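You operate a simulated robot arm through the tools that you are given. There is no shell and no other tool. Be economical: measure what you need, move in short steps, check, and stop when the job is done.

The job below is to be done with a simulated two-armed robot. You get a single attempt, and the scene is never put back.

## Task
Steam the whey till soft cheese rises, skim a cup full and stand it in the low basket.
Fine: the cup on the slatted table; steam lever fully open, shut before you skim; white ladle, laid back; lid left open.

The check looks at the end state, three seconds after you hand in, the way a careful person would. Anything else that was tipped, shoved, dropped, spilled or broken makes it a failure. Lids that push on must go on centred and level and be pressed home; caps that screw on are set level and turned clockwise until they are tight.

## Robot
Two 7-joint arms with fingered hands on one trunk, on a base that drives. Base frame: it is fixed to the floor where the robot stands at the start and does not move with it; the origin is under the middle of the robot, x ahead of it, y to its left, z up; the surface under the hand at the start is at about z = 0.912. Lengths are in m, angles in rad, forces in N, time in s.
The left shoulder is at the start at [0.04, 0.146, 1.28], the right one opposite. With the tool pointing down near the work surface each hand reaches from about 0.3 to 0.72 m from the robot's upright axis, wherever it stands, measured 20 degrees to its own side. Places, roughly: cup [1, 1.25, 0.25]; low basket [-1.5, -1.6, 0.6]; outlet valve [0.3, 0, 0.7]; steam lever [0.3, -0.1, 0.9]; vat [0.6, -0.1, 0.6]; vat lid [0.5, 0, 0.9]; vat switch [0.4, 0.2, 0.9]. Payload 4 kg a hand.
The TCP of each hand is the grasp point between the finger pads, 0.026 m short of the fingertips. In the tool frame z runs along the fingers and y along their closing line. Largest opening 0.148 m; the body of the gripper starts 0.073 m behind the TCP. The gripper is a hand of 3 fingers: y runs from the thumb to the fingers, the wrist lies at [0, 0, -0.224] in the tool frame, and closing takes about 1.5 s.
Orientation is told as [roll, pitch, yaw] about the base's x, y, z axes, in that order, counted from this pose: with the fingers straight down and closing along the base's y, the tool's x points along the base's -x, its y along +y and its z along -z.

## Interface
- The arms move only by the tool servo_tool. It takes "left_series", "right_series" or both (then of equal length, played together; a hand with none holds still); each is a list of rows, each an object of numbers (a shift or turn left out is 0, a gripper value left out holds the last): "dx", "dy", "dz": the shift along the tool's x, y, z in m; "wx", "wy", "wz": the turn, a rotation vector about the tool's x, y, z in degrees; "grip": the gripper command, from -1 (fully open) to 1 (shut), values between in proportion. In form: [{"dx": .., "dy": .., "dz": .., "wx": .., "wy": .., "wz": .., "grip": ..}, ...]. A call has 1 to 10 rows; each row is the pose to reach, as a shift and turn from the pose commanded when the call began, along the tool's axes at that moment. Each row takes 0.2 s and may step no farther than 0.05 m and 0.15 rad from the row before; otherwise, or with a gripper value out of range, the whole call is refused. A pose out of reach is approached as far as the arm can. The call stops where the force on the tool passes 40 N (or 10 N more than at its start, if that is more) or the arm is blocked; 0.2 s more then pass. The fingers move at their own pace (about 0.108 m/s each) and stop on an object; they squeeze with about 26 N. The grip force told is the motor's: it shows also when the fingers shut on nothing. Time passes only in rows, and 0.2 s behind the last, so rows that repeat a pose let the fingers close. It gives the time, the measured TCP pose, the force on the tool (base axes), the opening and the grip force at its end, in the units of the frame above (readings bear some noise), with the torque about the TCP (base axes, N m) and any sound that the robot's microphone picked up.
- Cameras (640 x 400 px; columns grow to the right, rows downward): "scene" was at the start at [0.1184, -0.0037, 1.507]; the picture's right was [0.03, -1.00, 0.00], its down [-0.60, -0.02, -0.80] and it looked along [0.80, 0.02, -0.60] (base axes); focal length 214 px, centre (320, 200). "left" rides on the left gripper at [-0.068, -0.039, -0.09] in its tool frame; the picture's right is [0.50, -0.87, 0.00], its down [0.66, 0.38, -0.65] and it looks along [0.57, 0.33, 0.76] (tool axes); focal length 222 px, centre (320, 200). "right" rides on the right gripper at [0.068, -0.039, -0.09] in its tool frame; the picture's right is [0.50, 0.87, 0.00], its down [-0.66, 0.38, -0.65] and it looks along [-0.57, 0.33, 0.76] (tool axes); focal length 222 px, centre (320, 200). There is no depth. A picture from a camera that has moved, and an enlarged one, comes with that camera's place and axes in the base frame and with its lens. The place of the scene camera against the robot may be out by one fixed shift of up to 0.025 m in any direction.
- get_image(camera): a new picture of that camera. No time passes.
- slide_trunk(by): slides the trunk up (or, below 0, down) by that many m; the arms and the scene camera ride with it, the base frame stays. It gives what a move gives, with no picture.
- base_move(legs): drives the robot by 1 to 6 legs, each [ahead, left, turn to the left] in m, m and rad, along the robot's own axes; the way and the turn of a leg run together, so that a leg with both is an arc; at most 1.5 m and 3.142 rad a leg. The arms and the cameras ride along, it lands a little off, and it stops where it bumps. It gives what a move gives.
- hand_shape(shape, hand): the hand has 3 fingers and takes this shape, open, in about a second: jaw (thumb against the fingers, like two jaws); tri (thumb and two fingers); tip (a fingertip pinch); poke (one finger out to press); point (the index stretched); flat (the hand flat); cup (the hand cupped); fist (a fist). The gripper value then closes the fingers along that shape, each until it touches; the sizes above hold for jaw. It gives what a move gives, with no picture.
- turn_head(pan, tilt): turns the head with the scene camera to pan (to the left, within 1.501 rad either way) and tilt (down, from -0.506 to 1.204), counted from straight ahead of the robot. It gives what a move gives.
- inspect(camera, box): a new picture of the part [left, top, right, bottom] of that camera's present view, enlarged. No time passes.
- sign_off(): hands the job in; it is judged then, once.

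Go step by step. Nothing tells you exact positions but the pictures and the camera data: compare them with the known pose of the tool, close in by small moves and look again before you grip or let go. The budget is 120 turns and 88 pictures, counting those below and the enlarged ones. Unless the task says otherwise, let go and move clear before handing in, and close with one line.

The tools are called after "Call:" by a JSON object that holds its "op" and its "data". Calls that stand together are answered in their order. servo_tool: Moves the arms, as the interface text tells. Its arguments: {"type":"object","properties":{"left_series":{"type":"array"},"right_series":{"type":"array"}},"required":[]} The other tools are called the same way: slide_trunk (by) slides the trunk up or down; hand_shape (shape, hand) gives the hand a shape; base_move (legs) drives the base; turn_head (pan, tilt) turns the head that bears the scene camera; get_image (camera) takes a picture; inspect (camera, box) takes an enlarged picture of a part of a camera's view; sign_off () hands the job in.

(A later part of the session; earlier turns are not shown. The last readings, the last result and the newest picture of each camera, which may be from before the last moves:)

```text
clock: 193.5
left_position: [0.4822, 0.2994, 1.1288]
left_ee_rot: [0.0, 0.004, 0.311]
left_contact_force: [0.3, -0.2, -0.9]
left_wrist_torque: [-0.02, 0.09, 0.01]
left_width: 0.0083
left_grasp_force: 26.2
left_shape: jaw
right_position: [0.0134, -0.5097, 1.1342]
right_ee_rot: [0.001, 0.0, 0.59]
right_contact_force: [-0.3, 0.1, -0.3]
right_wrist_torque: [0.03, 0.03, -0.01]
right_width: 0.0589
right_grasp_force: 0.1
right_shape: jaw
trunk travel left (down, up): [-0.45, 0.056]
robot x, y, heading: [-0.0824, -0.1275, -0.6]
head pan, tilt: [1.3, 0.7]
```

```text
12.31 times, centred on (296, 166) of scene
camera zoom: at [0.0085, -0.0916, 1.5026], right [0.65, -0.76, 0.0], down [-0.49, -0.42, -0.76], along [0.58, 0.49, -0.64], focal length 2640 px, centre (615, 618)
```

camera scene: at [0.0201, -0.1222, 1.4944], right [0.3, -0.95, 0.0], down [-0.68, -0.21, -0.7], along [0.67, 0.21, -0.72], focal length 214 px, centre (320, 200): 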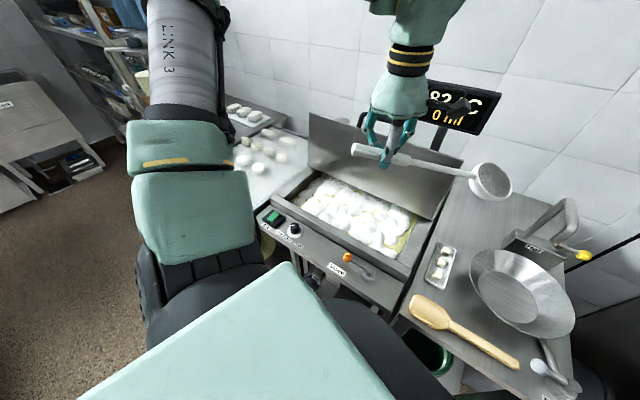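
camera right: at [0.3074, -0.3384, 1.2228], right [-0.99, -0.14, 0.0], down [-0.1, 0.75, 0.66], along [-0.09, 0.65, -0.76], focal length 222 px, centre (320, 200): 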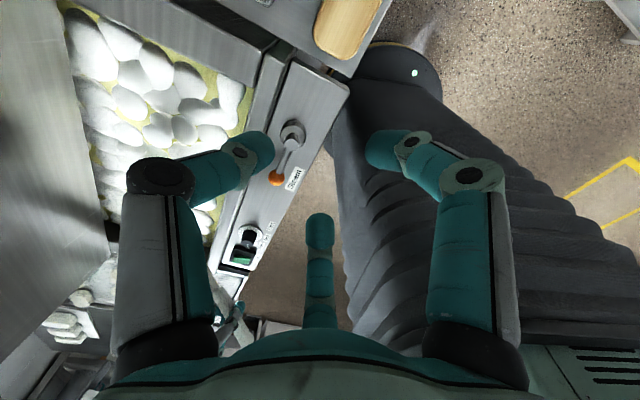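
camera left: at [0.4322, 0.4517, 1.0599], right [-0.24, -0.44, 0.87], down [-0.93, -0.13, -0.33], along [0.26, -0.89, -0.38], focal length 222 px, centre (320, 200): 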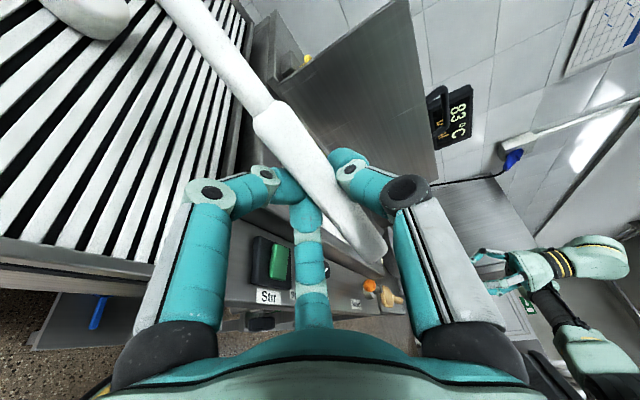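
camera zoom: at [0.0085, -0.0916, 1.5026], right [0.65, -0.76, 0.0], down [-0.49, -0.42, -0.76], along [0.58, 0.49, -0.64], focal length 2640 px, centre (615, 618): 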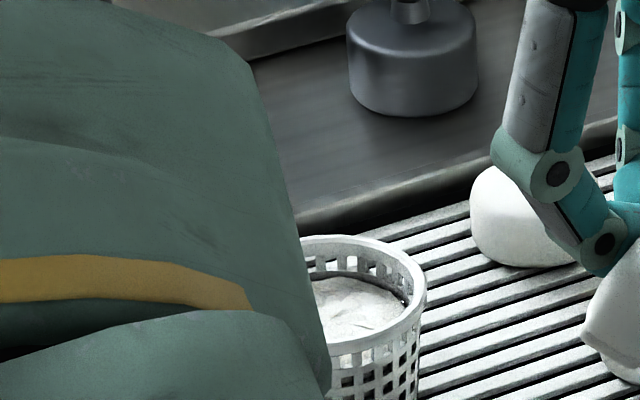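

The level is now about 14 mm below the rim. One smaller scoop from the first, partly skimmed spot should fill it, so I repeat that dip.

Call:
{"op": "servo_tool", "data": {"left_series": [{"dx": 0.017, "dy": 0.001, "wz": 8}, {"dx": 0.034, "dy": 0.002, "wz": 16}, {"dx": 0.05, "dy": 0.004, "wz": 24}, {"dx": 0.067, "dy": 0.005, "wz": 32}, {"dx": 0.083, "dy": 0.006, "wz": 40}, {"dx": 0.1, "dy": 0.008, "wz": 48}]}}

Call:
{"op": "servo_tool", "data": {"left_series": [{"dx": -0.017, "dy": -0.024, "wz": 3}, {"dx": -0.034, "dy": -0.048, "wz": 6}, {"dx": -0.051, "dy": -0.072, "wz": 9}, {"dx": -0.068, "dy": -0.096, "wz": 12}, {"dx": -0.085, "dy": -0.12, "wz": 14}, {"dx": -0.103, "dy": -0.144, "wz": 16}]}}

Call:
{"op": "servo_tool", "data": {"left_series": [{"wy": 8}, {"wy": 16}, {"wy": 24}, {"wy": 32}]}}

Call:
{"op": "servo_tool", "data": {"left_series": [{"dx": -0.0254, "dy": 0.003, "dz": 0.0313}, {"dx": -0.0509, "dy": 0.006, "dz": 0.0625}, {"dx": -0.0738, "dy": 0.01, "dz": 0.0954}, {"dx": -0.0897, "dy": 0.01, "dz": 0.1208}, {"dx": -0.1005, "dy": 0.01, "dz": 0.1325}, {"dx": -0.109, "dy": 0.01, "dz": 0.127}, {"dx": -0.113, "dy": 0.01, "dz": 0.1245}, {"dx": -0.113, "dy": 0.01, "dz": 0.1245}]}}

Call:
{"op": "servo_tool", "data": {"left_series": [{"wy": -4}, {"wy": -9, "dx": 0.001, "dz": -0.002}, {"wy": -14, "dx": 0.003, "dz": -0.004}, {"wy": -19, "dx": 0.005, "dz": -0.008}, {"wy": -24, "dx": 0.01, "dz": -0.017}, {"wy": -29, "dx": 0.019, "dz": -0.03}, {"wy": -32, "dx": 0.029, "dz": -0.047}, {"wy": -32, "dx": 0.04, "dz": -0.064}, {"wy": -32, "dx": 0.05, "dz": -0.08}]}}

Call:
{"op": "turn_head", "data": {"pan": 0.9, "tilt": 0.8}}

Call:
{"op": "inspect", "data": {"camera": "scene", "box": [200, 100, 460, 260]}}

```text
clock: 194.9
left_position: [0.3836, 0.2744, 1.1293]
left_ee_rot: [0.0, -0.001, -0.53]
left_contact_force: [1.1, -0.1, -0.6]
left_wrist_torque: [0.03, 0.06, -0.01]
left_width: 0.0085
left_grasp_force: 26.6
left_shape: jaw
right_position: [0.0125, -0.509, 1.1333]
right_ee_rot: [0.0, -0.002, 0.588]
right_contact_force: [-0.8, 0.6, -0.1]
right_wrist_torque: [0.0, -0.01, 0.02]
right_width: 0.0593
right_grasp_force: 0.1
right_shape: jaw
trunk travel left (down, up): [-0.45, 0.056]
robot x, y, heading: [-0.0867, -0.1268, -0.6]
head pan, tilt: [1.3, 0.7]
```

```text
clock: 196.3
left_position: [0.3997, 0.0983, 1.13]
left_ee_rot: [-0.002, 0.0, -0.805]
left_contact_force: [0.7, -0.1, -1.4]
left_wrist_torque: [0.05, 0.08, -0.01]
left_width: 0.0084
left_grasp_force: 26.4
left_shape: jaw
right_position: [0.0148, -0.51, 1.1341]
right_ee_rot: [0.003, 0.0, 0.591]
right_contact_force: [0.8, 0.0, 0.2]
right_wrist_torque: [0.05, 0.0, -0.03]
right_width: 0.0592
right_grasp_force: 0.0
right_shape: jaw
trunk travel left (down, up): [-0.45, 0.056]
robot x, y, heading: [-0.0845, -0.1294, -0.598]
head pan, tilt: [1.3, 0.7]
```

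```text
clock: 197.3
left_position: [0.403, 0.0976, 1.1284]
left_ee_rot: [-0.003, 0.561, -0.805]
left_contact_force: [1.0, -0.5, -1.1]
left_wrist_torque: [0.0, 0.03, 0.0]
left_width: 0.0086
left_grasp_force: 25.6
left_shape: jaw
right_position: [0.0141, -0.5099, 1.133]
right_ee_rot: [0.002, 0.0, 0.591]
right_contact_force: [-0.1, -0.8, 1.0]
right_wrist_torque: [0.0, 0.0, -0.03]
right_width: 0.0591
right_grasp_force: 0.1
right_shape: jaw
trunk travel left (down, up): [-0.45, 0.056]
robot x, y, heading: [-0.0846, -0.1276, -0.597]
head pan, tilt: [1.3, 0.7]
```

```text
clock: 199.1
left_position: [0.4277, 0.0846, 0.9645]
left_ee_rot: [0.0, 0.559, -0.805]
left_contact_force: [1.1, -0.2, 1.8]
left_wrist_torque: [-0.04, -0.11, 0.05]
left_width: 0.0082
left_grasp_force: 26.1
left_shape: jaw
right_position: [0.0126, -0.5087, 1.1337]
right_ee_rot: [0.001, -0.002, 0.589]
right_contact_force: [-0.1, 0.1, -0.6]
right_wrist_torque: [-0.02, -0.02, -0.06]
right_width: 0.0591
right_grasp_force: 0.0
right_shape: jaw
trunk travel left (down, up): [-0.45, 0.056]
robot x, y, heading: [-0.0885, -0.1305, -0.597]
head pan, tilt: [1.3, 0.7]
```

```text
clock: 201.1
left_position: [0.4276, 0.0851, 1.0577]
left_ee_rot: [-0.002, 0.002, -0.804]
left_contact_force: [-1.5, -0.6, -0.1]
left_wrist_torque: [0.08, 0.04, 0.01]
left_width: 0.0083
left_grasp_force: 26.8
left_shape: jaw
right_position: [0.0124, -0.5096, 1.1342]
right_ee_rot: [0.001, 0.0, 0.589]
right_contact_force: [-0.3, 0.1, 0.9]
right_wrist_torque: [-0.02, -0.04, 0.0]
right_width: 0.0591
right_grasp_force: 0.0
right_shape: jaw
trunk travel left (down, up): [-0.45, 0.056]
robot x, y, heading: [-0.0821, -0.1327, -0.597]
head pan, tilt: [1.3, 0.7]
```

```text
clock: 201.9
left_position: [0.4275, 0.0842, 1.0572]
left_ee_rot: [-0.002, 0.001, -0.805]
left_contact_force: [-0.1, 0.0, -0.3]
left_wrist_torque: [0.01, 0.06, -0.02]
left_width: 0.0083
left_grasp_force: 25.8
left_shape: jaw
right_position: [0.0126, -0.5093, 1.1344]
right_ee_rot: [-0.001, 0.002, 0.591]
right_contact_force: [-0.4, 0.1, -0.6]
right_wrist_torque: [-0.04, 0.01, -0.01]
right_width: 0.0592
right_grasp_force: 0.1
right_shape: jaw
trunk travel left (down, up): [-0.45, 0.056]
robot x, y, heading: [-0.0821, -0.1268, -0.595]
head pan, tilt: [0.901, 0.799]
```

```text
2.46 times, centred on (330, 180) of scene
camera zoom: at [0.0202, -0.1218, 1.4944], right [0.3, -0.95, 0.0], down [-0.68, -0.21, -0.7], along [0.67, 0.21, -0.72], focal length 528 px, centre (295, 249)
```

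zoom: 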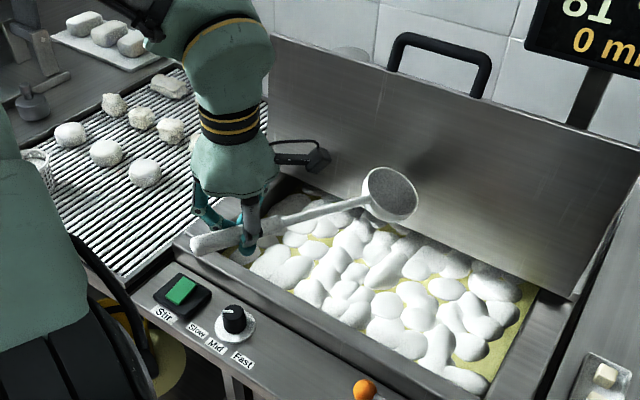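

This dip came up empty, so that spot is used up. I try again midway between the two earlier spots.

Call:
{"op": "servo_tool", "data": {"left_series": [{"dx": 0.007, "dy": -0.016, "dz": -0.022}, {"dx": 0.0136, "dy": -0.032, "dz": -0.045}, {"dx": 0.0136, "dy": -0.032, "dz": -0.045, "wy": 8}, {"dx": 0.0136, "dy": -0.032, "dz": -0.045, "wy": 16}, {"dx": 0.0136, "dy": -0.032, "dz": -0.045, "wy": 24}, {"dx": 0.0136, "dy": -0.032, "dz": -0.045, "wy": 32}]}}

Call:
{"op": "servo_tool", "data": {"left_series": [{"dx": -0.028, "dz": 0.0297}, {"dx": -0.056, "dz": 0.0594}, {"dx": -0.0806, "dz": 0.0912}, {"dx": -0.0991, "dz": 0.1114}, {"dx": -0.1033, "dz": 0.1088}, {"dx": -0.1033, "dz": 0.1088}, {"dx": -0.1033, "dz": 0.1088}]}}

Call:
{"op": "servo_tool", "data": {"left_series": [{"wy": -4}, {"wy": -9, "dx": 0.001, "dz": -0.002}, {"wy": -14, "dx": 0.003, "dz": -0.004}, {"wy": -19, "dx": 0.005, "dz": -0.008}, {"wy": -24, "dx": 0.01, "dz": -0.017}, {"wy": -29, "dx": 0.019, "dz": -0.03}, {"wy": -32, "dx": 0.029, "dz": -0.047}, {"wy": -32, "dx": 0.04, "dz": -0.064}, {"wy": -32, "dx": 0.05, "dz": -0.08}]}}

Call:
{"op": "inspect", "data": {"camera": "scene", "box": [200, 100, 460, 260]}}

```text
clock: 203.3
left_position: [0.3967, 0.0696, 1.1034]
left_ee_rot: [-0.003, 0.562, -0.806]
left_contact_force: [-0.1, -0.4, -0.9]
left_wrist_torque: [0.03, 0.06, 0.02]
left_width: 0.0082
left_grasp_force: 26.2
left_shape: jaw
right_position: [0.0147, -0.5107, 1.1344]
right_ee_rot: [0.001, 0.0, 0.591]
right_contact_force: [-0.2, 0.2, 0.1]
right_wrist_torque: [0.0, 0.02, 0.02]
right_width: 0.0593
right_grasp_force: 0.1
right_shape: jaw
trunk travel left (down, up): [-0.45, 0.056]
robot x, y, heading: [-0.0835, -0.123, -0.594]
head pan, tilt: [0.901, 0.799]
```

```text
clock: 204.9
left_position: [0.4187, 0.0497, 0.9564]
left_ee_rot: [-0.001, 0.557, -0.806]
left_contact_force: [1.7, -0.2, 2.1]
left_wrist_torque: [-0.11, -0.24, 0.08]
left_width: 0.0085
left_grasp_force: 26.8
left_shape: jaw
right_position: [0.013, -0.5089, 1.1349]
right_ee_rot: [0.001, -0.002, 0.592]
right_contact_force: [-0.6, 0.0, -0.4]
right_wrist_torque: [-0.02, 0.0, -0.02]
right_width: 0.059
right_grasp_force: 0.0
right_shape: jaw
trunk travel left (down, up): [-0.45, 0.056]
robot x, y, heading: [-0.0836, -0.1252, -0.596]
head pan, tilt: [0.901, 0.799]
```

```text
clock: 206.9
left_position: [0.4152, 0.0496, 1.0512]
left_ee_rot: [-0.002, 0.001, -0.805]
left_contact_force: [-0.8, 0.0, -1.2]
left_wrist_torque: [0.05, 0.03, 0.03]
left_width: 0.008
left_grasp_force: 27.0
left_shape: jaw
right_position: [0.0128, -0.5096, 1.1353]
right_ee_rot: [-0.001, -0.001, 0.589]
right_contact_force: [0.3, 0.2, -0.9]
right_wrist_torque: [-0.01, 0.02, 0.01]
right_width: 0.0592
right_grasp_force: 0.0
right_shape: jaw
trunk travel left (down, up): [-0.45, 0.056]
robot x, y, heading: [-0.087, -0.1296, -0.594]
head pan, tilt: [0.901, 0.799]
```

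```text
2.46 times, centred on (330, 180) of scene
camera zoom: at [0.0194, -0.1219, 1.4944], right [0.3, -0.95, 0.0], down [-0.68, -0.21, -0.7], along [0.67, 0.21, -0.72], focal length 528 px, centre (295, 249)
```

zoom: 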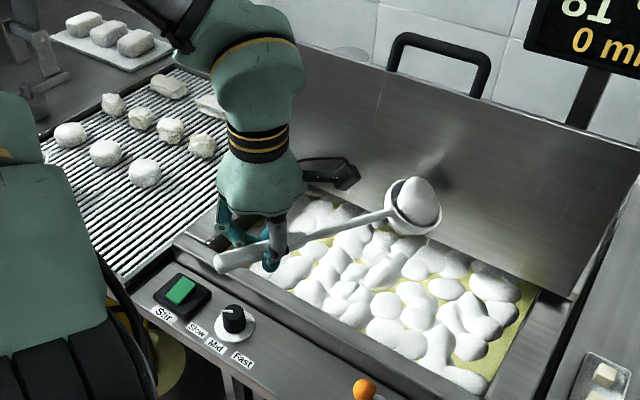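

A full lump this time. I carry it over and pour as before.

Call:
{"op": "servo_tool", "data": {"left_series": [{"dx": 0.026, "dy": 0.019, "dz": -0.01}, {"dx": 0.052, "dy": 0.038, "dz": -0.02}, {"dx": 0.079, "dy": 0.057, "dz": -0.03}, {"dx": 0.105, "dy": 0.076, "dz": -0.04}, {"dx": 0.131, "dy": 0.095, "dz": -0.05}, {"dx": 0.158, "dy": 0.115, "dz": -0.06}, {"dx": 0.184, "dy": 0.1345, "dz": -0.067}]}}

Call:
{"op": "servo_tool", "data": {"left_series": [{"wz": -8}, {"wz": -16}, {"dx": 0.004, "dy": 0.012, "wz": -24}, {"dx": 0.009, "dy": 0.026, "wz": -32}, {"dx": 0.014, "dy": 0.041, "wz": -40}, {"dx": 0.019, "dy": 0.056, "wz": -48}, {"dx": 0.024, "dy": 0.071, "wz": -56}, {"dx": 0.03, "dy": 0.086, "wz": -64}, {"dx": 0.035, "dy": 0.1, "wz": -72}, {"dx": 0.04, "dy": 0.115, "wz": -80}]}}

Call:
{"op": "servo_tool", "data": {"left_series": [{"wz": -8}, {"wz": -16}]}}

Call:
{"op": "servo_tool", "data": {"left_series": [{"dz": 0.025}, {"dz": 0.05}, {"dz": 0.067}, {"dz": 0.067, "wx": 8}, {"dz": 0.067, "wx": 16}, {"dz": 0.067, "wx": 24}, {"dz": 0.067, "wx": 32}, {"dz": 0.067, "wx": 40}, {"dz": 0.067, "wx": 48}]}}

Call:
{"op": "servo_tool", "data": {"left_series": [{"wx": 8}, {"wx": 16}, {"wx": 24}, {"wx": 32}, {"wx": 40}, {"wx": 42}, {"wx": 42}]}}

Call:
{"op": "servo_tool", "data": {"left_series": [{"dy": -0.04}, {"dy": -0.08}, {"dy": -0.08, "wx": -8}, {"dy": -0.08, "wx": -16}, {"dy": -0.08, "wx": -24}, {"dy": -0.08, "wx": -32}, {"dy": -0.08, "wx": -40}, {"dy": -0.08, "wx": -48}, {"dy": -0.08, "wx": -56}, {"dy": -0.08, "wx": -64}]}}

Call:
{"op": "servo_tool", "data": {"left_series": [{"wx": -8}, {"wx": -16}, {"wx": -22}, {"wx": -26}]}}

```text
clock: 208.5
left_position: [0.384, 0.2754, 1.1189]
left_ee_rot: [-0.001, -0.001, -0.806]
left_contact_force: [-0.8, 0.0, -1.6]
left_wrist_torque: [0.02, 0.12, 0.0]
left_width: 0.0081
left_grasp_force: 25.8
left_shape: jaw
right_position: [0.012, -0.5075, 1.1344]
right_ee_rot: [-0.001, -0.002, 0.589]
right_contact_force: [0.4, -0.2, -0.3]
right_wrist_torque: [-0.01, -0.02, -0.02]
right_width: 0.0588
right_grasp_force: 0.0
right_shape: jaw
trunk travel left (down, up): [-0.45, 0.056]
robot x, y, heading: [-0.089, -0.1325, -0.599]
head pan, tilt: [0.901, 0.799]
```

```text
clock: 210.7
left_position: [0.4424, 0.3847, 1.1169]
left_ee_rot: [0.0, 0.003, 0.596]
left_contact_force: [-0.3, -1.1, -0.9]
left_wrist_torque: [-0.08, 0.11, -0.01]
left_width: 0.0082
left_grasp_force: 26.1
left_shape: jaw
right_position: [0.0128, -0.508, 1.1333]
right_ee_rot: [0.0, 0.0, 0.59]
right_contact_force: [-0.3, 0.2, -0.1]
right_wrist_torque: [-0.04, -0.01, 0.01]
right_width: 0.0591
right_grasp_force: 0.0
right_shape: jaw
trunk travel left (down, up): [-0.45, 0.056]
robot x, y, heading: [-0.0869, -0.1283, -0.594]
head pan, tilt: [0.901, 0.799]
```

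```text
clock: 211.3
left_position: [0.4417, 0.3843, 1.1166]
left_ee_rot: [0.0, 0.001, 0.873]
left_contact_force: [0.5, 0.4, -0.7]
left_wrist_torque: [-0.09, 0.06, 0.0]
left_width: 0.0083
left_grasp_force: 26.1
left_shape: jaw
right_position: [0.0127, -0.5087, 1.1346]
right_ee_rot: [0.001, 0.0, 0.589]
right_contact_force: [-0.2, -0.7, -0.4]
right_wrist_torque: [0.01, 0.02, -0.01]
right_width: 0.0593
right_grasp_force: 0.0
right_shape: jaw
trunk travel left (down, up): [-0.45, 0.056]
robot x, y, heading: [-0.086, -0.1263, -0.599]
head pan, tilt: [0.901, 0.799]
```

```text
clock: 213.3
left_position: [0.4414, 0.3856, 1.0502]
left_ee_rot: [-0.839, 0.001, 0.871]
left_contact_force: [-0.1, -0.1, -0.5]
left_wrist_torque: [-0.07, 0.07, 0.01]
left_width: 0.0084
left_grasp_force: 26.1
left_shape: jaw
right_position: [0.0119, -0.5091, 1.1336]
right_ee_rot: [-0.002, 0.0, 0.592]
right_contact_force: [-0.5, 0.7, 0.0]
right_wrist_torque: [-0.02, 0.01, -0.01]
right_width: 0.0593
right_grasp_force: 0.0
right_shape: jaw
trunk travel left (down, up): [-0.45, 0.056]
robot x, y, heading: [-0.0841, -0.1261, -0.596]
head pan, tilt: [0.901, 0.799]
```

```text
clock: 214.9
left_position: [0.4414, 0.3843, 1.05]
left_ee_rot: [-1.572, 0.002, 0.87]
left_contact_force: [0.6, 0.5, -1.5]
left_wrist_torque: [-0.03, 0.05, 0.01]
left_width: 0.008
left_grasp_force: 26.0
left_shape: jaw
right_position: [0.0124, -0.5098, 1.1347]
right_ee_rot: [0.0, -0.002, 0.59]
right_contact_force: [0.9, -0.3, 1.2]
right_wrist_torque: [0.04, -0.01, 0.02]
right_width: 0.0588
right_grasp_force: 0.1
right_shape: jaw
trunk travel left (down, up): [-0.45, 0.056]
robot x, y, heading: [-0.0815, -0.1302, -0.596]
head pan, tilt: [0.901, 0.799]
```

```text
clock: 217.1
left_position: [0.4412, 0.3831, 1.1305]
left_ee_rot: [-0.449, 0.0, 0.869]
left_contact_force: [-0.2, 0.7, -0.8]
left_wrist_torque: [-0.09, 0.07, -0.02]
left_width: 0.0081
left_grasp_force: 26.2
left_shape: jaw
right_position: [0.0139, -0.51, 1.135]
right_ee_rot: [0.001, 0.0, 0.59]
right_contact_force: [0.7, 0.0, -0.2]
right_wrist_torque: [-0.01, -0.01, 0.01]
right_width: 0.0593
right_grasp_force: 0.0
right_shape: jaw
trunk travel left (down, up): [-0.45, 0.056]
robot x, y, heading: [-0.0851, -0.1268, -0.601]
head pan, tilt: [0.901, 0.799]
```

```text
clock: 218.1
left_position: [0.4401, 0.3833, 1.1292]
left_ee_rot: [0.004, 0.001, 0.87]
left_contact_force: [0.2, 0.1, -1.8]
left_wrist_torque: [-0.05, 0.05, -0.02]
left_width: 0.0084
left_grasp_force: 26.2
left_shape: jaw
right_position: [0.013, -0.5087, 1.1343]
right_ee_rot: [0.0, 0.0, 0.589]
right_contact_force: [-0.5, 1.3, 0.3]
right_wrist_torque: [0.0, 0.0, 0.03]
right_width: 0.059
right_grasp_force: 0.0
right_shape: jaw
trunk travel left (down, up): [-0.45, 0.056]
robot x, y, heading: [-0.0844, -0.1287, -0.597]
head pan, tilt: [0.901, 0.799]
```

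The fifth lump is poured. I pull the ladle in high, turn the base back to its starting place, and then look into the cup.

Call:
{"op": "servo_tool", "data": {"left_series": [{"dx": 0.019, "dy": -0.008, "dz": -0.013, "wz": 7.3}, {"dx": 0.039, "dy": -0.017, "dz": -0.027, "wz": 14.6}, {"dx": 0.058, "dy": -0.025, "dz": -0.04, "wz": 22}, {"dx": 0.078, "dy": -0.034, "dz": -0.053, "wz": 29.3}, {"dx": 0.098, "dy": -0.042, "dz": -0.067, "wz": 36.6}, {"dx": 0.117, "dy": -0.05, "dz": -0.08, "wz": 44}, {"dx": 0.137, "dy": -0.059, "dz": -0.093, "wz": 51.3}, {"dx": 0.156, "dy": -0.067, "dz": -0.107, "wz": 58.6}, {"dx": 0.1756, "dy": -0.0756, "dz": -0.12, "wz": 66}]}}

Call:
{"op": "base_move", "data": {"legs": [[0, 0, 0.597], [0.08, 0.128, 0]]}}

Call:
{"op": "turn_head", "data": {"pan": 0.55, "tilt": 0.75}}

Call:
{"op": "get_image", "data": {"camera": "scene"}}

```text
clock: 220.1
left_position: [0.3862, 0.2015, 1.254]
left_ee_rot: [0.001, 0.002, -0.284]
left_contact_force: [0.0, 0.6, -1.0]
left_wrist_torque: [0.03, 0.08, -0.02]
left_width: 0.0078
left_grasp_force: 26.0
left_shape: jaw
right_position: [0.0126, -0.5101, 1.1342]
right_ee_rot: [-0.001, 0.0, 0.59]
right_contact_force: [-0.4, 0.1, 0.4]
right_wrist_torque: [0.01, 0.0, 0.03]
right_width: 0.0589
right_grasp_force: 0.0
right_shape: jaw
trunk travel left (down, up): [-0.45, 0.056]
robot x, y, heading: [-0.0864, -0.1292, -0.594]
head pan, tilt: [0.901, 0.799]
```

```text
clock: 223.2
left_position: [0.1969, 0.5361, 1.255]
left_ee_rot: [0.001, 0.001, 0.317]
left_contact_force: [0.5, 0.4, -0.7]
left_wrist_torque: [0.02, 0.05, 0.01]
left_width: 0.0079
left_grasp_force: 26.0
left_shape: jaw
right_position: [0.2883, -0.2599, 1.1344]
right_ee_rot: [0.001, -0.002, 1.186]
right_contact_force: [0.1, 0.1, -0.2]
right_wrist_torque: [0.01, 0.01, -0.02]
right_width: 0.059
right_grasp_force: 0.0
right_shape: jaw
trunk travel left (down, up): [-0.45, 0.056]
robot x, y, heading: [-0.0064, 0.0006, -0.002]
head pan, tilt: [0.901, 0.799]
```

```text
clock: 224.0
left_position: [0.1984, 0.5399, 1.252]
left_ee_rot: [-0.001, 0.002, 0.317]
left_contact_force: [-0.3, -0.1, -1.5]
left_wrist_torque: [-0.07, 0.05, -0.01]
left_width: 0.0081
left_grasp_force: 26.4
left_shape: jaw
right_position: [0.2897, -0.2571, 1.1337]
right_ee_rot: [0.0, 0.0, 1.186]
right_contact_force: [0.3, 0.7, 0.2]
right_wrist_torque: [0.01, -0.01, 0.01]
right_width: 0.059
right_grasp_force: 0.0
right_shape: jaw
trunk travel left (down, up): [-0.45, 0.056]
robot x, y, heading: [-0.0067, 0.0014, -0.001]
head pan, tilt: [0.55, 0.75]
```

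```text
6 pictures are left
camera scene: at [0.0968, 0.0391, 1.4983], right [0.52, -0.85, 0.0], down [-0.58, -0.36, -0.73], along [0.62, 0.38, -0.68], focal length 214 px, centre (320, 200)
```

scene: 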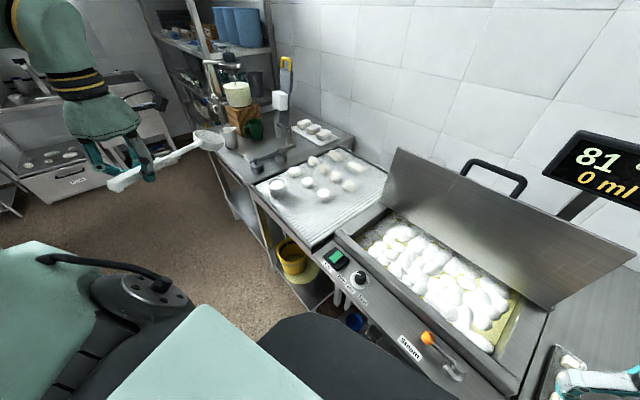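

The cup looks full and white. Next I lay the ladle back at its recorded place: first above it, then down.

Call:
{"op": "servo_tool", "data": {"left_series": [{"dx": -0.031, "dy": -0.035, "dz": 0.008, "wz": 3.4}, {"dx": -0.062, "dy": -0.07, "dz": 0.016, "wz": 6.8}, {"dx": -0.094, "dy": -0.104, "dz": 0.024, "wz": 10.2}, {"dx": -0.125, "dy": -0.139, "dz": 0.032, "wz": 13.6}, {"dx": -0.156, "dy": -0.174, "dz": 0.04, "wz": 17}, {"dx": -0.188, "dy": -0.209, "dz": 0.048, "wz": 20.4}, {"dx": -0.219, "dy": -0.244, "dz": 0.056, "wz": 23.8}, {"dx": -0.25, "dy": -0.278, "dz": 0.064, "wz": 27.2}, {"dx": -0.282, "dy": -0.313, "dz": 0.072, "wz": 30.6}, {"dx": -0.313, "dy": -0.348, "dz": 0.08, "wz": 34}]}}

```text
clock: 226.2
left_position: [0.6005, 0.3081, 1.1725]
left_ee_rot: [-0.003, 0.003, -0.276]
left_contact_force: [1.2, -0.5, -1.9]
left_wrist_torque: [0.03, 0.12, -0.02]
left_width: 0.0079
left_grasp_force: 26.2
left_shape: jaw
left hand out of reach, approached as far as the arm can: row 10
right_position: [0.2919, -0.2584, 1.1324]
right_ee_rot: [0.001, 0.0, 1.187]
right_contact_force: [-0.5, 0.2, 0.4]
right_wrist_torque: [0.02, 0.03, 0.01]
right_width: 0.0591
right_grasp_force: 0.2
right_shape: jaw
trunk travel left (down, up): [-0.45, 0.056]
robot x, y, heading: [-0.0055, 0.0044, 0.0]
head pan, tilt: [0.55, 0.75]
```

Call:
{"op": "servo_tool", "data": {"left_series": [{"dx": -0.002, "dy": -0.001, "dz": 0.04}, {"dx": -0.004, "dy": -0.002, "dz": 0.08}, {"dx": -0.004, "dy": -0.002, "dz": 0.12}, {"dx": -0.004, "dy": -0.002, "dz": 0.16}, {"dx": -0.004, "dy": -0.002, "dz": 0.2}, {"dx": -0.004, "dy": -0.002, "dz": 0.235}, {"dx": -0.004, "dy": -0.002, "dz": 0.255}, {"dx": -0.004, "dy": -0.002, "dz": 0.268}, {"dx": -0.004, "dy": -0.002, "dz": 0.276}, {"dx": -0.004, "dy": -0.002, "dz": 0.28}]}}

Call:
{"op": "inspect", "data": {"camera": "scene", "box": [240, 130, 420, 245]}}

```text
clock: 228.4
left_position: [0.5269, 0.3318, 0.9692]
left_ee_rot: [-0.002, 0.0, -0.276]
left_contact_force: [0.1, -0.3, 0.1]
left_wrist_torque: [0.02, 0.07, -0.05]
left_width: 0.0082
left_grasp_force: 25.8
left_shape: jaw
left hand out of reach, approached as far as the arm can: row 1, 2, 3, 4, 5, 6, 7, 8, 9, 10
right_position: [0.2892, -0.2578, 1.1348]
right_ee_rot: [0.0, -0.002, 1.187]
right_contact_force: [0.9, 0.8, -1.1]
right_wrist_torque: [-0.02, -0.01, 0.01]
right_width: 0.0591
right_grasp_force: 0.1
right_shape: jaw
trunk travel left (down, up): [-0.45, 0.056]
robot x, y, heading: [-0.0069, 0.001, 0.002]
head pan, tilt: [0.55, 0.75]
```

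```text
3.48 times, centred on (330, 188) of scene
camera zoom: at [0.0964, 0.038, 1.4984], right [0.52, -0.85, 0.0], down [-0.58, -0.36, -0.73], along [0.62, 0.38, -0.68], focal length 746 px, centre (285, 244)
```

zoom: 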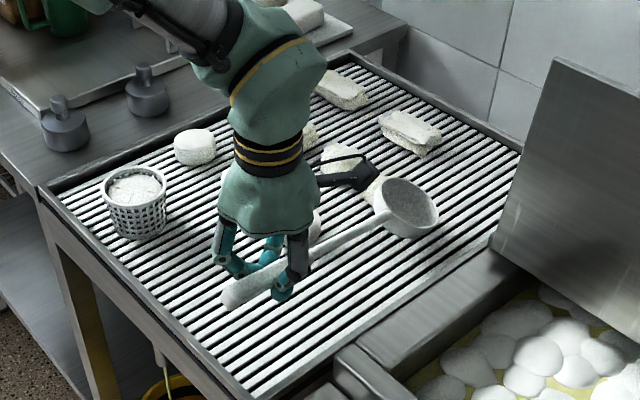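

The cup is full to near the rim. The arm cannot reach out far enough while low in this joint pose, so I raise the hand and lower the trunk to gain reach.

Call:
{"op": "servo_tool", "data": {"left_series": [{"dz": -0.04}, {"dz": -0.08}, {"dz": -0.12}]}}

Call:
{"op": "slide_trunk", "data": {"by": -0.14}}

Call:
{"op": "servo_tool", "data": {"left_series": [{"dx": -0.025, "dy": -0.001}, {"dx": -0.05, "dy": -0.002}, {"dx": -0.079, "dy": -0.004}]}}

```text
clock: 229.2
left_position: [0.5256, 0.3336, 1.0927]
left_ee_rot: [0.0, 0.002, -0.275]
left_contact_force: [0.0, -0.6, -0.9]
left_wrist_torque: [0.03, 0.08, 0.0]
left_width: 0.0077
left_grasp_force: 26.0
left_shape: jaw
right_position: [0.2896, -0.2593, 1.1342]
right_ee_rot: [-0.001, -0.001, 1.187]
right_contact_force: [-0.5, -0.7, -0.3]
right_wrist_torque: [-0.02, 0.0, 0.03]
right_width: 0.0588
right_grasp_force: 0.0
right_shape: jaw
trunk travel left (down, up): [-0.45, 0.056]
robot x, y, heading: [-0.0027, 0.0004, 0.003]
head pan, tilt: [0.55, 0.75]
```

```text
clock: 230.8
left_position: [0.5254, 0.3332, 0.9516]
left_ee_rot: [-0.003, 0.0, -0.275]
left_contact_force: [0.2, 0.8, -0.7]
left_wrist_torque: [-0.01, 0.01, -0.07]
left_width: 0.008
left_grasp_force: 26.0
left_shape: jaw
right_position: [0.2891, -0.2594, 0.9927]
right_ee_rot: [-0.001, 0.0, 1.186]
right_contact_force: [-0.2, 0.1, -0.8]
right_wrist_torque: [-0.01, 0.0, -0.01]
right_width: 0.059
right_grasp_force: 0.0
right_shape: jaw
trunk travel left (down, up): [-0.31, 0.196]
robot x, y, heading: [-0.0048, 0.005, -0.002]
head pan, tilt: [0.55, 0.75]
```

```text
clock: 231.7
left_position: [0.588, 0.313, 0.9533]
left_ee_rot: [-0.002, -0.001, -0.275]
left_contact_force: [0.2, -0.5, -0.8]
left_wrist_torque: [0.01, -0.01, 0.01]
left_width: 0.0078
left_grasp_force: 25.8
left_shape: jaw
left hand out of reach, approached as far as the arm can: row 3
right_position: [0.29, -0.2583, 0.9931]
right_ee_rot: [-0.002, 0.0, 1.188]
right_contact_force: [0.3, 0.7, -0.1]
right_wrist_torque: [0.0, 0.03, 0.0]
right_width: 0.0593
right_grasp_force: 0.1
right_shape: jaw
trunk travel left (down, up): [-0.31, 0.196]
robot x, y, heading: [-0.0053, 0.0019, 0.001]
head pan, tilt: [0.55, 0.75]
```

Call:
{"op": "servo_tool", "data": {"left_series": [{"dz": 0.015}, {"dz": 0.03}, {"dz": 0.045}, {"dz": 0.054}, {"dz": 0.06}]}}

```text
clock: 232.8
left_position: [0.5734, 0.3172, 0.905]
left_ee_rot: [-0.001, -0.004, -0.278]
left_contact_force: [-0.2, -0.2, -0.4]
left_wrist_torque: [-0.1, -0.23, 0.04]
left_width: 0.0082
left_grasp_force: 26.3
left_shape: jaw
left hand out of reach, approached as far as the arm can: row 1, 2, 3, 4, 5
right_position: [0.2891, -0.2595, 0.9929]
right_ee_rot: [-0.001, -0.002, 1.186]
right_contact_force: [-0.1, 0.0, -0.2]
right_wrist_torque: [0.03, 0.02, -0.01]
right_width: 0.0593
right_grasp_force: 0.0
right_shape: jaw
trunk travel left (down, up): [-0.31, 0.196]
robot x, y, heading: [-0.0073, 0.0009, -0.0]
head pan, tilt: [0.55, 0.75]
```

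The bowl has touched the slats. I lower the last centimetre with the trunk, then open and rise.

Call:
{"op": "slide_trunk", "data": {"by": -0.012}}

Call:
{"op": "servo_tool", "data": {"left_series": [{"grip": 0.7}, {"grip": 0.45}, {"grip": 0.3}, {"dz": -0.03}, {"dz": -0.07}, {"dz": -0.11}, {"dz": -0.15}]}}

Call:
{"op": "inspect", "data": {"camera": "scene", "box": [230, 70, 430, 195]}}

```text
clock: 233.4
left_position: [0.5733, 0.3165, 0.8928]
left_ee_rot: [-0.002, -0.002, -0.275]
left_contact_force: [0.4, 0.7, 0.4]
left_wrist_torque: [-0.07, -0.2, 0.09]
left_width: 0.0081
left_grasp_force: 25.8
left_shape: jaw
right_position: [0.2901, -0.259, 0.982]
right_ee_rot: [-0.002, 0.002, 1.186]
right_contact_force: [-0.3, 0.0, 0.4]
right_wrist_torque: [0.01, -0.03, 0.03]
right_width: 0.0592
right_grasp_force: 0.1
right_shape: jaw
trunk travel left (down, up): [-0.298, 0.208]
robot x, y, heading: [-0.0059, 0.0004, -0.0]
head pan, tilt: [0.55, 0.75]
```

```text
clock: 235.1
left_position: [0.5739, 0.3187, 1.0455]
left_ee_rot: [-0.001, -0.002, -0.279]
left_contact_force: [0.5, -0.1, 0.5]
left_wrist_torque: [0.0, -0.04, 0.02]
left_width: 0.0513
left_grasp_force: 0.0
left_shape: jaw
right_position: [0.2903, -0.2592, 0.9821]
right_ee_rot: [-0.001, -0.002, 1.187]
right_contact_force: [-1.0, 0.9, -0.5]
right_wrist_torque: [0.0, 0.02, 0.02]
right_width: 0.059
right_grasp_force: 0.0
right_shape: jaw
trunk travel left (down, up): [-0.298, 0.208]
robot x, y, heading: [-0.0071, 0.0, 0.002]
head pan, tilt: [0.55, 0.75]
```

```text
3.20 times, centred on (330, 132) of scene
camera zoom: at [0.0956, 0.0374, 1.3457], right [0.52, -0.85, 0.0], down [-0.58, -0.36, -0.73], along [0.62, 0.38, -0.68], focal length 686 px, centre (288, 416)
```

zoom: 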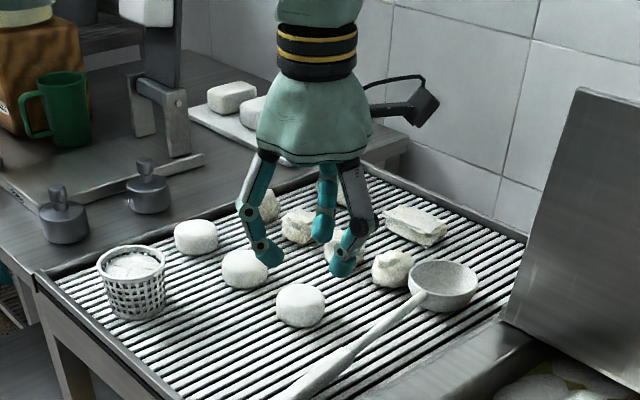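

The ladle lies back on the slats and the full cup stands near (0.595, 0.556). I open the left hand, raise it, and slide the base left to bring the cup within reach.

Call:
{"op": "servo_tool", "data": {"left_series": [{"dz": -0.04, "grip": -1}, {"dz": -0.07}, {"dz": -0.07}, {"dz": -0.07}]}}

Call:
{"op": "base_move", "data": {"legs": [[0, 0.2, 0]]}}

```text
clock: 236.1
left_position: [0.5744, 0.3192, 1.1151]
left_ee_rot: [-0.002, -0.003, -0.276]
left_contact_force: [-0.6, 0.1, -0.5]
left_wrist_torque: [0.01, 0.01, -0.03]
left_width: 0.148
left_grasp_force: 0.2
left_shape: jaw
right_position: [0.2891, -0.26, 0.9811]
right_ee_rot: [0.0, -0.002, 1.186]
right_contact_force: [-0.1, 0.4, -1.2]
right_wrist_torque: [0.0, 0.01, -0.03]
right_width: 0.0589
right_grasp_force: 0.0
right_shape: jaw
trunk travel left (down, up): [-0.298, 0.208]
robot x, y, heading: [-0.0053, -0.0001, 0.003]
head pan, tilt: [0.55, 0.75]
```

```text
clock: 237.6
left_position: [0.5754, 0.5144, 1.1156]
left_ee_rot: [0.0, -0.001, -0.281]
left_contact_force: [-0.3, -0.2, -0.4]
left_wrist_torque: [0.0, 0.02, -0.01]
left_width: 0.1479
left_grasp_force: 0.1
left_shape: jaw
right_position: [0.2889, -0.0629, 0.9816]
right_ee_rot: [0.0, -0.003, 1.184]
right_contact_force: [-0.2, 0.1, -0.7]
right_wrist_torque: [0.02, 0.01, 0.02]
right_width: 0.0592
right_grasp_force: 0.1
right_shape: jaw
trunk travel left (down, up): [-0.298, 0.208]
robot x, y, heading: [-0.0067, 0.1991, -0.002]
head pan, tilt: [0.55, 0.75]
```

Call:
{"op": "servo_tool", "data": {"left_series": [{"dx": -0.004, "dy": 0.022, "dz": 0.02}, {"dx": -0.008, "dy": 0.045, "dz": 0.05}]}}

Call:
{"op": "get_image", "data": {"camera": "left"}}

```text
clock: 238.2
left_position: [0.5953, 0.5575, 1.0622]
left_ee_rot: [-0.001, -0.001, -0.281]
left_contact_force: [0.0, -0.1, 0.1]
left_wrist_torque: [-0.01, 0.02, -0.01]
left_width: 0.1478
left_grasp_force: 0.1
left_shape: jaw
right_position: [0.2892, -0.0607, 0.9817]
right_ee_rot: [-0.001, 0.001, 1.183]
right_contact_force: [-0.5, 0.6, 0.6]
right_wrist_torque: [-0.05, 0.0, 0.01]
right_width: 0.0591
right_grasp_force: 0.1
right_shape: jaw
trunk travel left (down, up): [-0.298, 0.208]
robot x, y, heading: [-0.0059, 0.1982, -0.001]
head pan, tilt: [0.55, 0.75]
```

```text
3 pictures are left
camera left: at [0.6486, 0.5031, 1.1519], right [-0.72, -0.69, 0.0], down [-0.53, 0.55, 0.65], along [-0.45, 0.47, -0.76], focal length 222 px, centre (320, 200)
```

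left: 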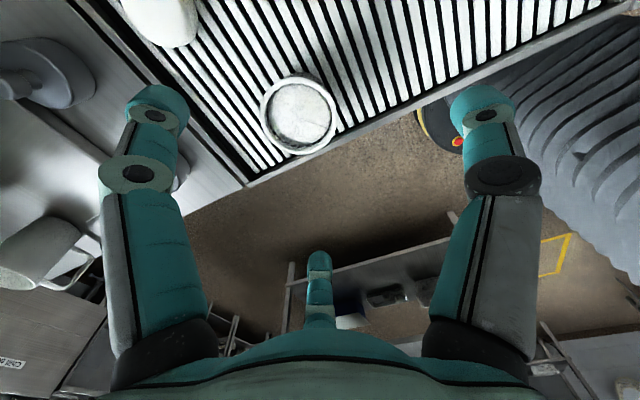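

The wrist camera puts the cup at about (0.611, 0.571). I centre over it, narrow the fingers a little, go down around it and close.

Call:
{"op": "servo_tool", "data": {"left_series": [{"dx": -0.006, "dy": 0.009, "dz": 0.0, "grip": -0.55}, {"dx": -0.0117, "dy": 0.0174, "dz": 0.01}, {"dx": -0.0117, "dy": 0.0174, "dz": 0.045}, {"dx": -0.0117, "dy": 0.0174, "dz": 0.08}, {"dx": -0.0117, "dy": 0.0174, "dz": 0.115}, {"dx": -0.0117, "dy": 0.0174, "dz": 0.142}]}}

Call:
{"op": "servo_tool", "data": {"left_series": [{"grip": 0.1}, {"grip": 0.1}, {"grip": 0.2}, {"grip": 0.3}, {"grip": 1}, {"grip": 1}]}}

```text
clock: 239.6
left_position: [0.6014, 0.5716, 0.9266]
left_ee_rot: [-0.002, -0.003, -0.28]
left_contact_force: [0.5, -1.0, -0.6]
left_wrist_torque: [0.0, -0.02, 0.03]
left_width: 0.115
left_grasp_force: 0.1
left_shape: jaw
left hand out of reach, approached as far as the arm can: row 5, 6
right_position: [0.2893, -0.0607, 0.9826]
right_ee_rot: [0.0, 0.001, 1.184]
right_contact_force: [0.7, 0.3, 0.3]
right_wrist_torque: [0.0, -0.02, 0.03]
right_width: 0.0592
right_grasp_force: 0.1
right_shape: jaw
trunk travel left (down, up): [-0.298, 0.208]
robot x, y, heading: [-0.0058, 0.2004, -0.003]
head pan, tilt: [0.55, 0.75]
```

```text
clock: 241.0
left_position: [0.5999, 0.5719, 0.9262]
left_ee_rot: [-0.003, -0.004, -0.281]
left_contact_force: [-0.9, 0.4, -0.3]
left_wrist_torque: [0.0, -0.02, -0.04]
left_width: 0.0649
left_grasp_force: 25.6
left_shape: jaw
right_position: [0.2885, -0.0615, 0.9812]
right_ee_rot: [0.0, -0.001, 1.184]
right_contact_force: [-0.4, 0.3, 0.3]
right_wrist_torque: [0.03, 0.04, 0.0]
right_width: 0.0591
right_grasp_force: 0.0
right_shape: jaw
trunk travel left (down, up): [-0.298, 0.208]
robot x, y, heading: [-0.0054, 0.2008, -0.004]
head pan, tilt: [0.55, 0.75]
```

The cup is gripped (65 mm wide). I lift it, draw it in close to the body, and back the base away from the counter.

Call:
{"op": "servo_tool", "data": {"left_series": [{"dz": -0.02}, {"dz": -0.045}, {"dz": -0.075}, {"dz": -0.105}, {"dx": 0.03, "dy": -0.03, "dz": -0.12}, {"dx": 0.06, "dy": -0.062, "dz": -0.13}, {"dx": 0.09, "dy": -0.094, "dz": -0.14}, {"dx": 0.12, "dy": -0.126, "dz": -0.14}, {"dx": 0.145, "dy": -0.155, "dz": -0.14}, {"dx": 0.159, "dy": -0.171, "dz": -0.14}]}}

Call:
{"op": "base_move", "data": {"legs": [[-0.6, 0, 0]]}}

```text
clock: 243.2
left_position: [0.3987, 0.4512, 1.067]
left_ee_rot: [-0.001, -0.001, -0.279]
left_contact_force: [0.6, -0.1, -0.6]
left_wrist_torque: [0.0, 0.0, -0.01]
left_width: 0.0645
left_grasp_force: 26.4
left_shape: jaw
right_position: [0.2885, -0.0622, 0.9814]
right_ee_rot: [-0.001, 0.0, 1.184]
right_contact_force: [0.3, 0.3, 0.0]
right_wrist_torque: [0.03, 0.01, 0.0]
right_width: 0.0591
right_grasp_force: 0.1
right_shape: jaw
trunk travel left (down, up): [-0.298, 0.208]
robot x, y, heading: [-0.0036, 0.2011, -0.005]
head pan, tilt: [0.55, 0.75]
```

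```text
clock: 246.6
left_position: [-0.2018, 0.454, 1.0673]
left_ee_rot: [-0.001, -0.002, -0.272]
left_contact_force: [-0.3, 0.3, -0.2]
left_wrist_torque: [-0.02, 0.0, -0.01]
left_width: 0.0644
left_grasp_force: 26.4
left_shape: jaw
right_position: [-0.3098, -0.0593, 0.9817]
right_ee_rot: [0.0, 0.0, 1.193]
right_contact_force: [-0.1, -0.2, -0.5]
right_wrist_torque: [0.0, -0.01, 0.03]
right_width: 0.0592
right_grasp_force: 0.1
right_shape: jaw
trunk travel left (down, up): [-0.298, 0.208]
robot x, y, heading: [-0.6064, 0.2028, 0.004]
head pan, tilt: [0.55, 0.75]
```

Call:
{"op": "base_move", "data": {"legs": [[0, 0, -1.571], [1.4, 0, 0], [0.25, 0, 0], [0, 0, -1.571]]}}

Call:
{"op": "turn_head", "data": {"pan": 0.1, "tilt": 0.75}}

Call:
{"op": "get_image", "data": {"camera": "scene"}}

```text
clock: 253.9
left_position: [-0.2352, -0.6781, 1.0701]
left_ee_rot: [0.004, -0.007, -1.728]
left_contact_force: [-0.3, 0.3, -0.2]
left_wrist_torque: [0.06, -0.05, 0.01]
left_width: 0.0644
left_grasp_force: 26.1
left_shape: jaw
right_position: [-0.7564, -0.6323, 0.9808]
right_ee_rot: [-0.001, -0.005, -0.261]
right_contact_force: [-0.6, 0.9, -0.5]
right_wrist_torque: [0.0, -0.05, -0.01]
right_width: 0.0591
right_grasp_force: 0.1
right_shape: jaw
trunk travel left (down, up): [-0.298, 0.208]
robot x, y, heading: [-0.5297, -0.3047, -1.451]
head pan, tilt: [0.55, 0.75]
stopped in leg 2: the robot was blocked; the commanded pose is now the measured one
```

```text
clock: 254.8
left_position: [-0.2324, -0.678, 1.0712]
left_ee_rot: [0.001, -0.008, -1.727]
left_contact_force: [-0.3, 1.3, -0.3]
left_wrist_torque: [-0.02, -0.01, 0.01]
left_width: 0.0644
left_grasp_force: 26.2
left_shape: jaw
right_position: [-0.7534, -0.6313, 0.9829]
right_ee_rot: [-0.004, -0.003, -0.263]
right_contact_force: [0.3, -0.2, -0.4]
right_wrist_torque: [0.02, -0.01, 0.06]
right_width: 0.0593
right_grasp_force: 0.2
right_shape: jaw
trunk travel left (down, up): [-0.298, 0.208]
robot x, y, heading: [-0.5337, -0.3067, -1.454]
head pan, tilt: [0.099, 0.75]
```

```text
2 pictures are left
camera scene: at [-0.4991, -0.4132, 1.3457], right [-0.98, -0.22, 0.0], down [-0.15, 0.67, -0.73], along [0.16, -0.71, -0.68], focal length 214 px, centre (320, 200)
```

scene: 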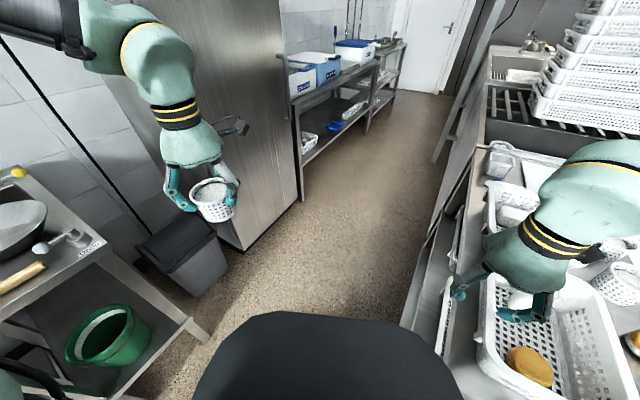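

I was stopped because the trolley on my right is closer than I judged, and the right hand hovers over its baskets. I lift the right hand well clear first, then move away from the trolley into the middle of the aisle.

Call:
{"op": "servo_tool", "data": {"right_series": [{"dz": -0.03}, {"dz": -0.07}, {"dz": -0.11}, {"dz": -0.15}, {"dz": -0.19}, {"dz": -0.23}, {"dz": -0.26}]}}

Call:
{"op": "base_move", "data": {"legs": [[0, 0.25, 0], [0, 0, -0.117], [0.5, 0, 0]]}}

```text
clock: 256.4
left_position: [-0.2308, -0.6761, 1.0687]
left_ee_rot: [-0.001, -0.012, -1.728]
left_contact_force: [0.7, 0.5, -0.9]
left_wrist_torque: [-0.03, -0.01, 0.01]
left_width: 0.0645
left_grasp_force: 26.4
left_shape: jaw
right_position: [-0.7525, -0.629, 1.2445]
right_ee_rot: [-0.004, 0.0, -0.262]
right_contact_force: [0.0, 0.2, -0.7]
right_wrist_torque: [-0.01, -0.01, -0.01]
right_width: 0.0592
right_grasp_force: 0.0
right_shape: jaw
trunk travel left (down, up): [-0.298, 0.208]
robot x, y, heading: [-0.527, -0.307, -1.448]
head pan, tilt: [0.099, 0.75]
```

```text
clock: 261.3
left_position: [-0.0357, -1.1785, 1.0706]
left_ee_rot: [0.0, -0.01, -1.849]
left_contact_force: [-0.2, -0.3, 0.6]
left_wrist_torque: [0.02, -0.01, 0.03]
left_width: 0.0644
left_grasp_force: 26.0
left_shape: jaw
right_position: [-0.5473, -1.0676, 1.2432]
right_ee_rot: [-0.002, -0.004, -0.385]
right_contact_force: [0.3, 0.2, 0.3]
right_wrist_torque: [-0.02, 0.03, -0.01]
right_width: 0.0591
right_grasp_force: 0.1
right_shape: jaw
trunk travel left (down, up): [-0.298, 0.208]
robot x, y, heading: [-0.2855, -0.7746, -1.571]
head pan, tilt: [0.099, 0.75]
```

Call:
{"op": "base_move", "data": {"legs": [[0.6, 0, 0], [0, 0, -1.571]]}}

Call:
{"op": "turn_head", "data": {"pan": 0.1, "tilt": 0.62}}

```text
clock: 262.6
left_position: [-0.0294, -1.2466, 1.0781]
left_ee_rot: [0.0, -0.032, -1.832]
left_contact_force: [0.5, 0.1, 0.0]
left_wrist_torque: [0.01, 0.01, 0.0]
left_width: 0.0644
left_grasp_force: 25.9
left_shape: jaw
right_position: [-0.545, -1.1406, 1.2453]
right_ee_rot: [-0.007, -0.005, -0.371]
right_contact_force: [0.2, -0.4, 0.7]
right_wrist_torque: [0.01, 0.01, 0.04]
right_width: 0.0594
right_grasp_force: 0.1
right_shape: jaw
trunk travel left (down, up): [-0.298, 0.208]
robot x, y, heading: [-0.2855, -0.8493, -1.56]
head pan, tilt: [0.099, 0.75]
stopped in leg 1: the robot was blocked; the commanded pose is now the measured one
```

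```text
clock: 263.3
left_position: [-0.0301, -1.247, 1.0781]
left_ee_rot: [0.0, -0.032, -1.836]
left_contact_force: [0.2, -0.5, -0.1]
left_wrist_torque: [-0.02, 0.03, 0.02]
left_width: 0.0645
left_grasp_force: 25.9
left_shape: jaw
right_position: [-0.5461, -1.1383, 1.2457]
right_ee_rot: [-0.011, -0.007, -0.374]
right_contact_force: [1.1, 0.2, 0.4]
right_wrist_torque: [0.0, 0.02, 0.0]
right_width: 0.0591
right_grasp_force: 0.0
right_shape: jaw
trunk travel left (down, up): [-0.298, 0.208]
robot x, y, heading: [-0.2845, -0.8529, -1.566]
head pan, tilt: [0.099, 0.62]
```

The left elbow meets the fridge. I back up a little, turn to face the trolley side here, and then strafe along the aisle.

Call:
{"op": "base_move", "data": {"legs": [[-0.2, 0, 0], [0, 0, -1.571]]}}

```text
clock: 268.7
left_position: [-0.689, -0.9103, 1.0729]
left_ee_rot: [-0.003, -0.019, 2.887]
left_contact_force: [0.0, 0.5, 0.1]
left_wrist_torque: [0.01, 0.03, 0.0]
left_width: 0.0642
left_grasp_force: 25.9
left_shape: jaw
right_position: [-0.5883, -0.3954, 1.2425]
right_ee_rot: [-0.003, -0.001, -1.936]
right_contact_force: [0.5, 0.1, -0.2]
right_wrist_torque: [0.02, 0.01, 0.0]
right_width: 0.0592
right_grasp_force: 0.0
right_shape: jaw
trunk travel left (down, up): [-0.298, 0.208]
robot x, y, heading: [-0.29, -0.6489, -3.123]
head pan, tilt: [0.099, 0.62]
```

Call:
{"op": "base_move", "data": {"legs": [[0, 0.75, -0.018]]}}

Call:
{"op": "get_image", "data": {"camera": "scene"}}

```text
clock: 272.8
left_position: [-0.6858, -1.662, 1.0739]
left_ee_rot: [-0.002, -0.021, 2.869]
left_contact_force: [-0.6, -0.4, -0.7]
left_wrist_torque: [-0.02, -0.03, -0.02]
left_width: 0.0642
left_grasp_force: 26.1
left_shape: jaw
right_position: [-0.5747, -1.1494, 1.2421]
right_ee_rot: [-0.001, 0.0, -1.953]
right_contact_force: [-0.3, -0.1, 0.1]
right_wrist_torque: [0.03, 0.0, 0.01]
right_width: 0.059
right_grasp_force: 0.1
right_shape: jaw
trunk travel left (down, up): [-0.298, 0.208]
robot x, y, heading: [-0.2795, -1.4133, -3.141]
head pan, tilt: [0.099, 0.62]
```

```text
1 pictures are left
camera scene: at [-0.3772, -1.4248, 1.3568], right [-0.1, 0.99, 0.0], down [0.58, 0.06, -0.81], along [-0.81, -0.08, -0.58], focal length 214 px, centre (320, 200)
```

scene: 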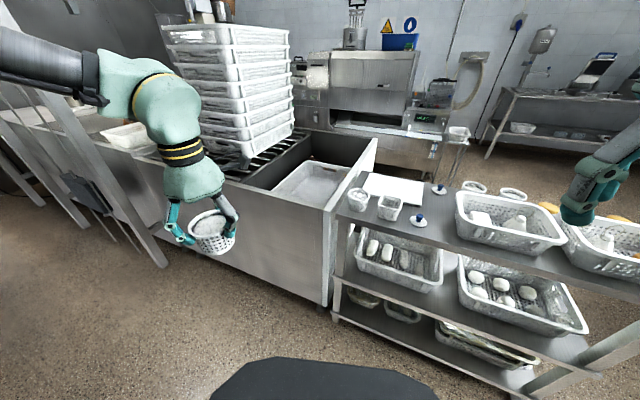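

The low basket stands in the open tank ahead, centred near (−1.5, −1.6) and well below the tank rim, beside the tall stack. I raise the right hand clear, drive up to the tank and turn so the left shoulder leads.

Call:
{"op": "servo_tool", "data": {"left_series": [{"dz": -0.01}, {"dz": -0.02}, {"dz": -0.03}, {"dz": -0.04}, {"dz": -0.05}, {"dz": -0.05}], "right_series": [{"dz": -0.03}, {"dz": -0.06}, {"dz": -0.09}, {"dz": -0.12}, {"dz": -0.15}, {"dz": -0.18}]}}

Call:
{"op": "base_move", "data": {"legs": [[0.42, 0, 0], [0, 0, -0.7]]}}

```text
clock: 274.2
left_position: [-0.6856, -1.6645, 1.1222]
left_ee_rot: [-0.004, -0.019, 2.87]
left_contact_force: [-0.2, 0.8, -0.1]
left_wrist_torque: [0.05, -0.01, -0.01]
left_width: 0.064
left_grasp_force: 26.0
left_shape: jaw
right_position: [-0.5945, -1.1675, 1.3806]
right_ee_rot: [-0.001, -0.003, -1.955]
right_contact_force: [0.0, -0.5, -0.1]
right_wrist_torque: [-0.02, 0.0, 0.0]
right_width: 0.0592
right_grasp_force: 0.1
right_shape: jaw
right hand out of reach, approached as far as the arm can: row 5, 6
trunk travel left (down, up): [-0.298, 0.208]
robot x, y, heading: [-0.281, -1.41, -3.142]
head pan, tilt: [0.099, 0.62]
```

```text
clock: 278.6
left_position: [-1.1713, -1.3364, 1.1226]
left_ee_rot: [-0.004, -0.02, 2.159]
left_contact_force: [0.2, -0.6, -0.3]
left_wrist_torque: [0.0, -0.01, -0.04]
left_width: 0.0639
left_grasp_force: 26.4
left_shape: jaw
right_position: [-0.7782, -1.0199, 1.3787]
right_ee_rot: [-0.002, -0.003, -2.663]
right_contact_force: [0.5, 0.3, 0.2]
right_wrist_torque: [-0.02, 0.02, -0.01]
right_width: 0.0591
right_grasp_force: 0.1
right_shape: jaw
trunk travel left (down, up): [-0.298, 0.208]
robot x, y, heading: [-0.6975, -1.4073, 2.434]
head pan, tilt: [0.099, 0.62]
```

No bump; the left hand holds the cup at (−1.17, −1.34, 1.12). I extend it over the basket, staying high.

Call:
{"op": "servo_tool", "data": {"left_series": [{"dx": 0.004, "dy": 0.039}, {"dx": 0.008, "dy": 0.077}, {"dx": 0.012, "dy": 0.116}, {"dx": 0.016, "dy": 0.155}, {"dx": 0.02, "dy": 0.194}, {"dx": 0.025, "dy": 0.232}, {"dx": 0.029, "dy": 0.271}, {"dx": 0.033, "dy": 0.31}, {"dx": 0.037, "dy": 0.348}, {"dx": 0.041, "dy": 0.387}]}}

```text
clock: 280.8
left_position: [-1.4626, -1.5808, 1.119]
left_ee_rot: [-0.005, -0.018, 2.162]
left_contact_force: [-1.0, 0.7, -1.0]
left_wrist_torque: [0.02, 0.0, 0.02]
left_width: 0.0639
left_grasp_force: 26.2
left_shape: jaw
left hand out of reach, approached as far as the arm can: row 10
right_position: [-0.7804, -1.0217, 1.3792]
right_ee_rot: [-0.001, 0.0, -2.662]
right_contact_force: [-0.4, -0.1, -0.6]
right_wrist_torque: [0.03, -0.03, 0.0]
right_width: 0.059
right_grasp_force: 0.1
right_shape: jaw
trunk travel left (down, up): [-0.298, 0.208]
robot x, y, heading: [-0.701, -1.4082, 2.437]
head pan, tilt: [0.099, 0.62]
```

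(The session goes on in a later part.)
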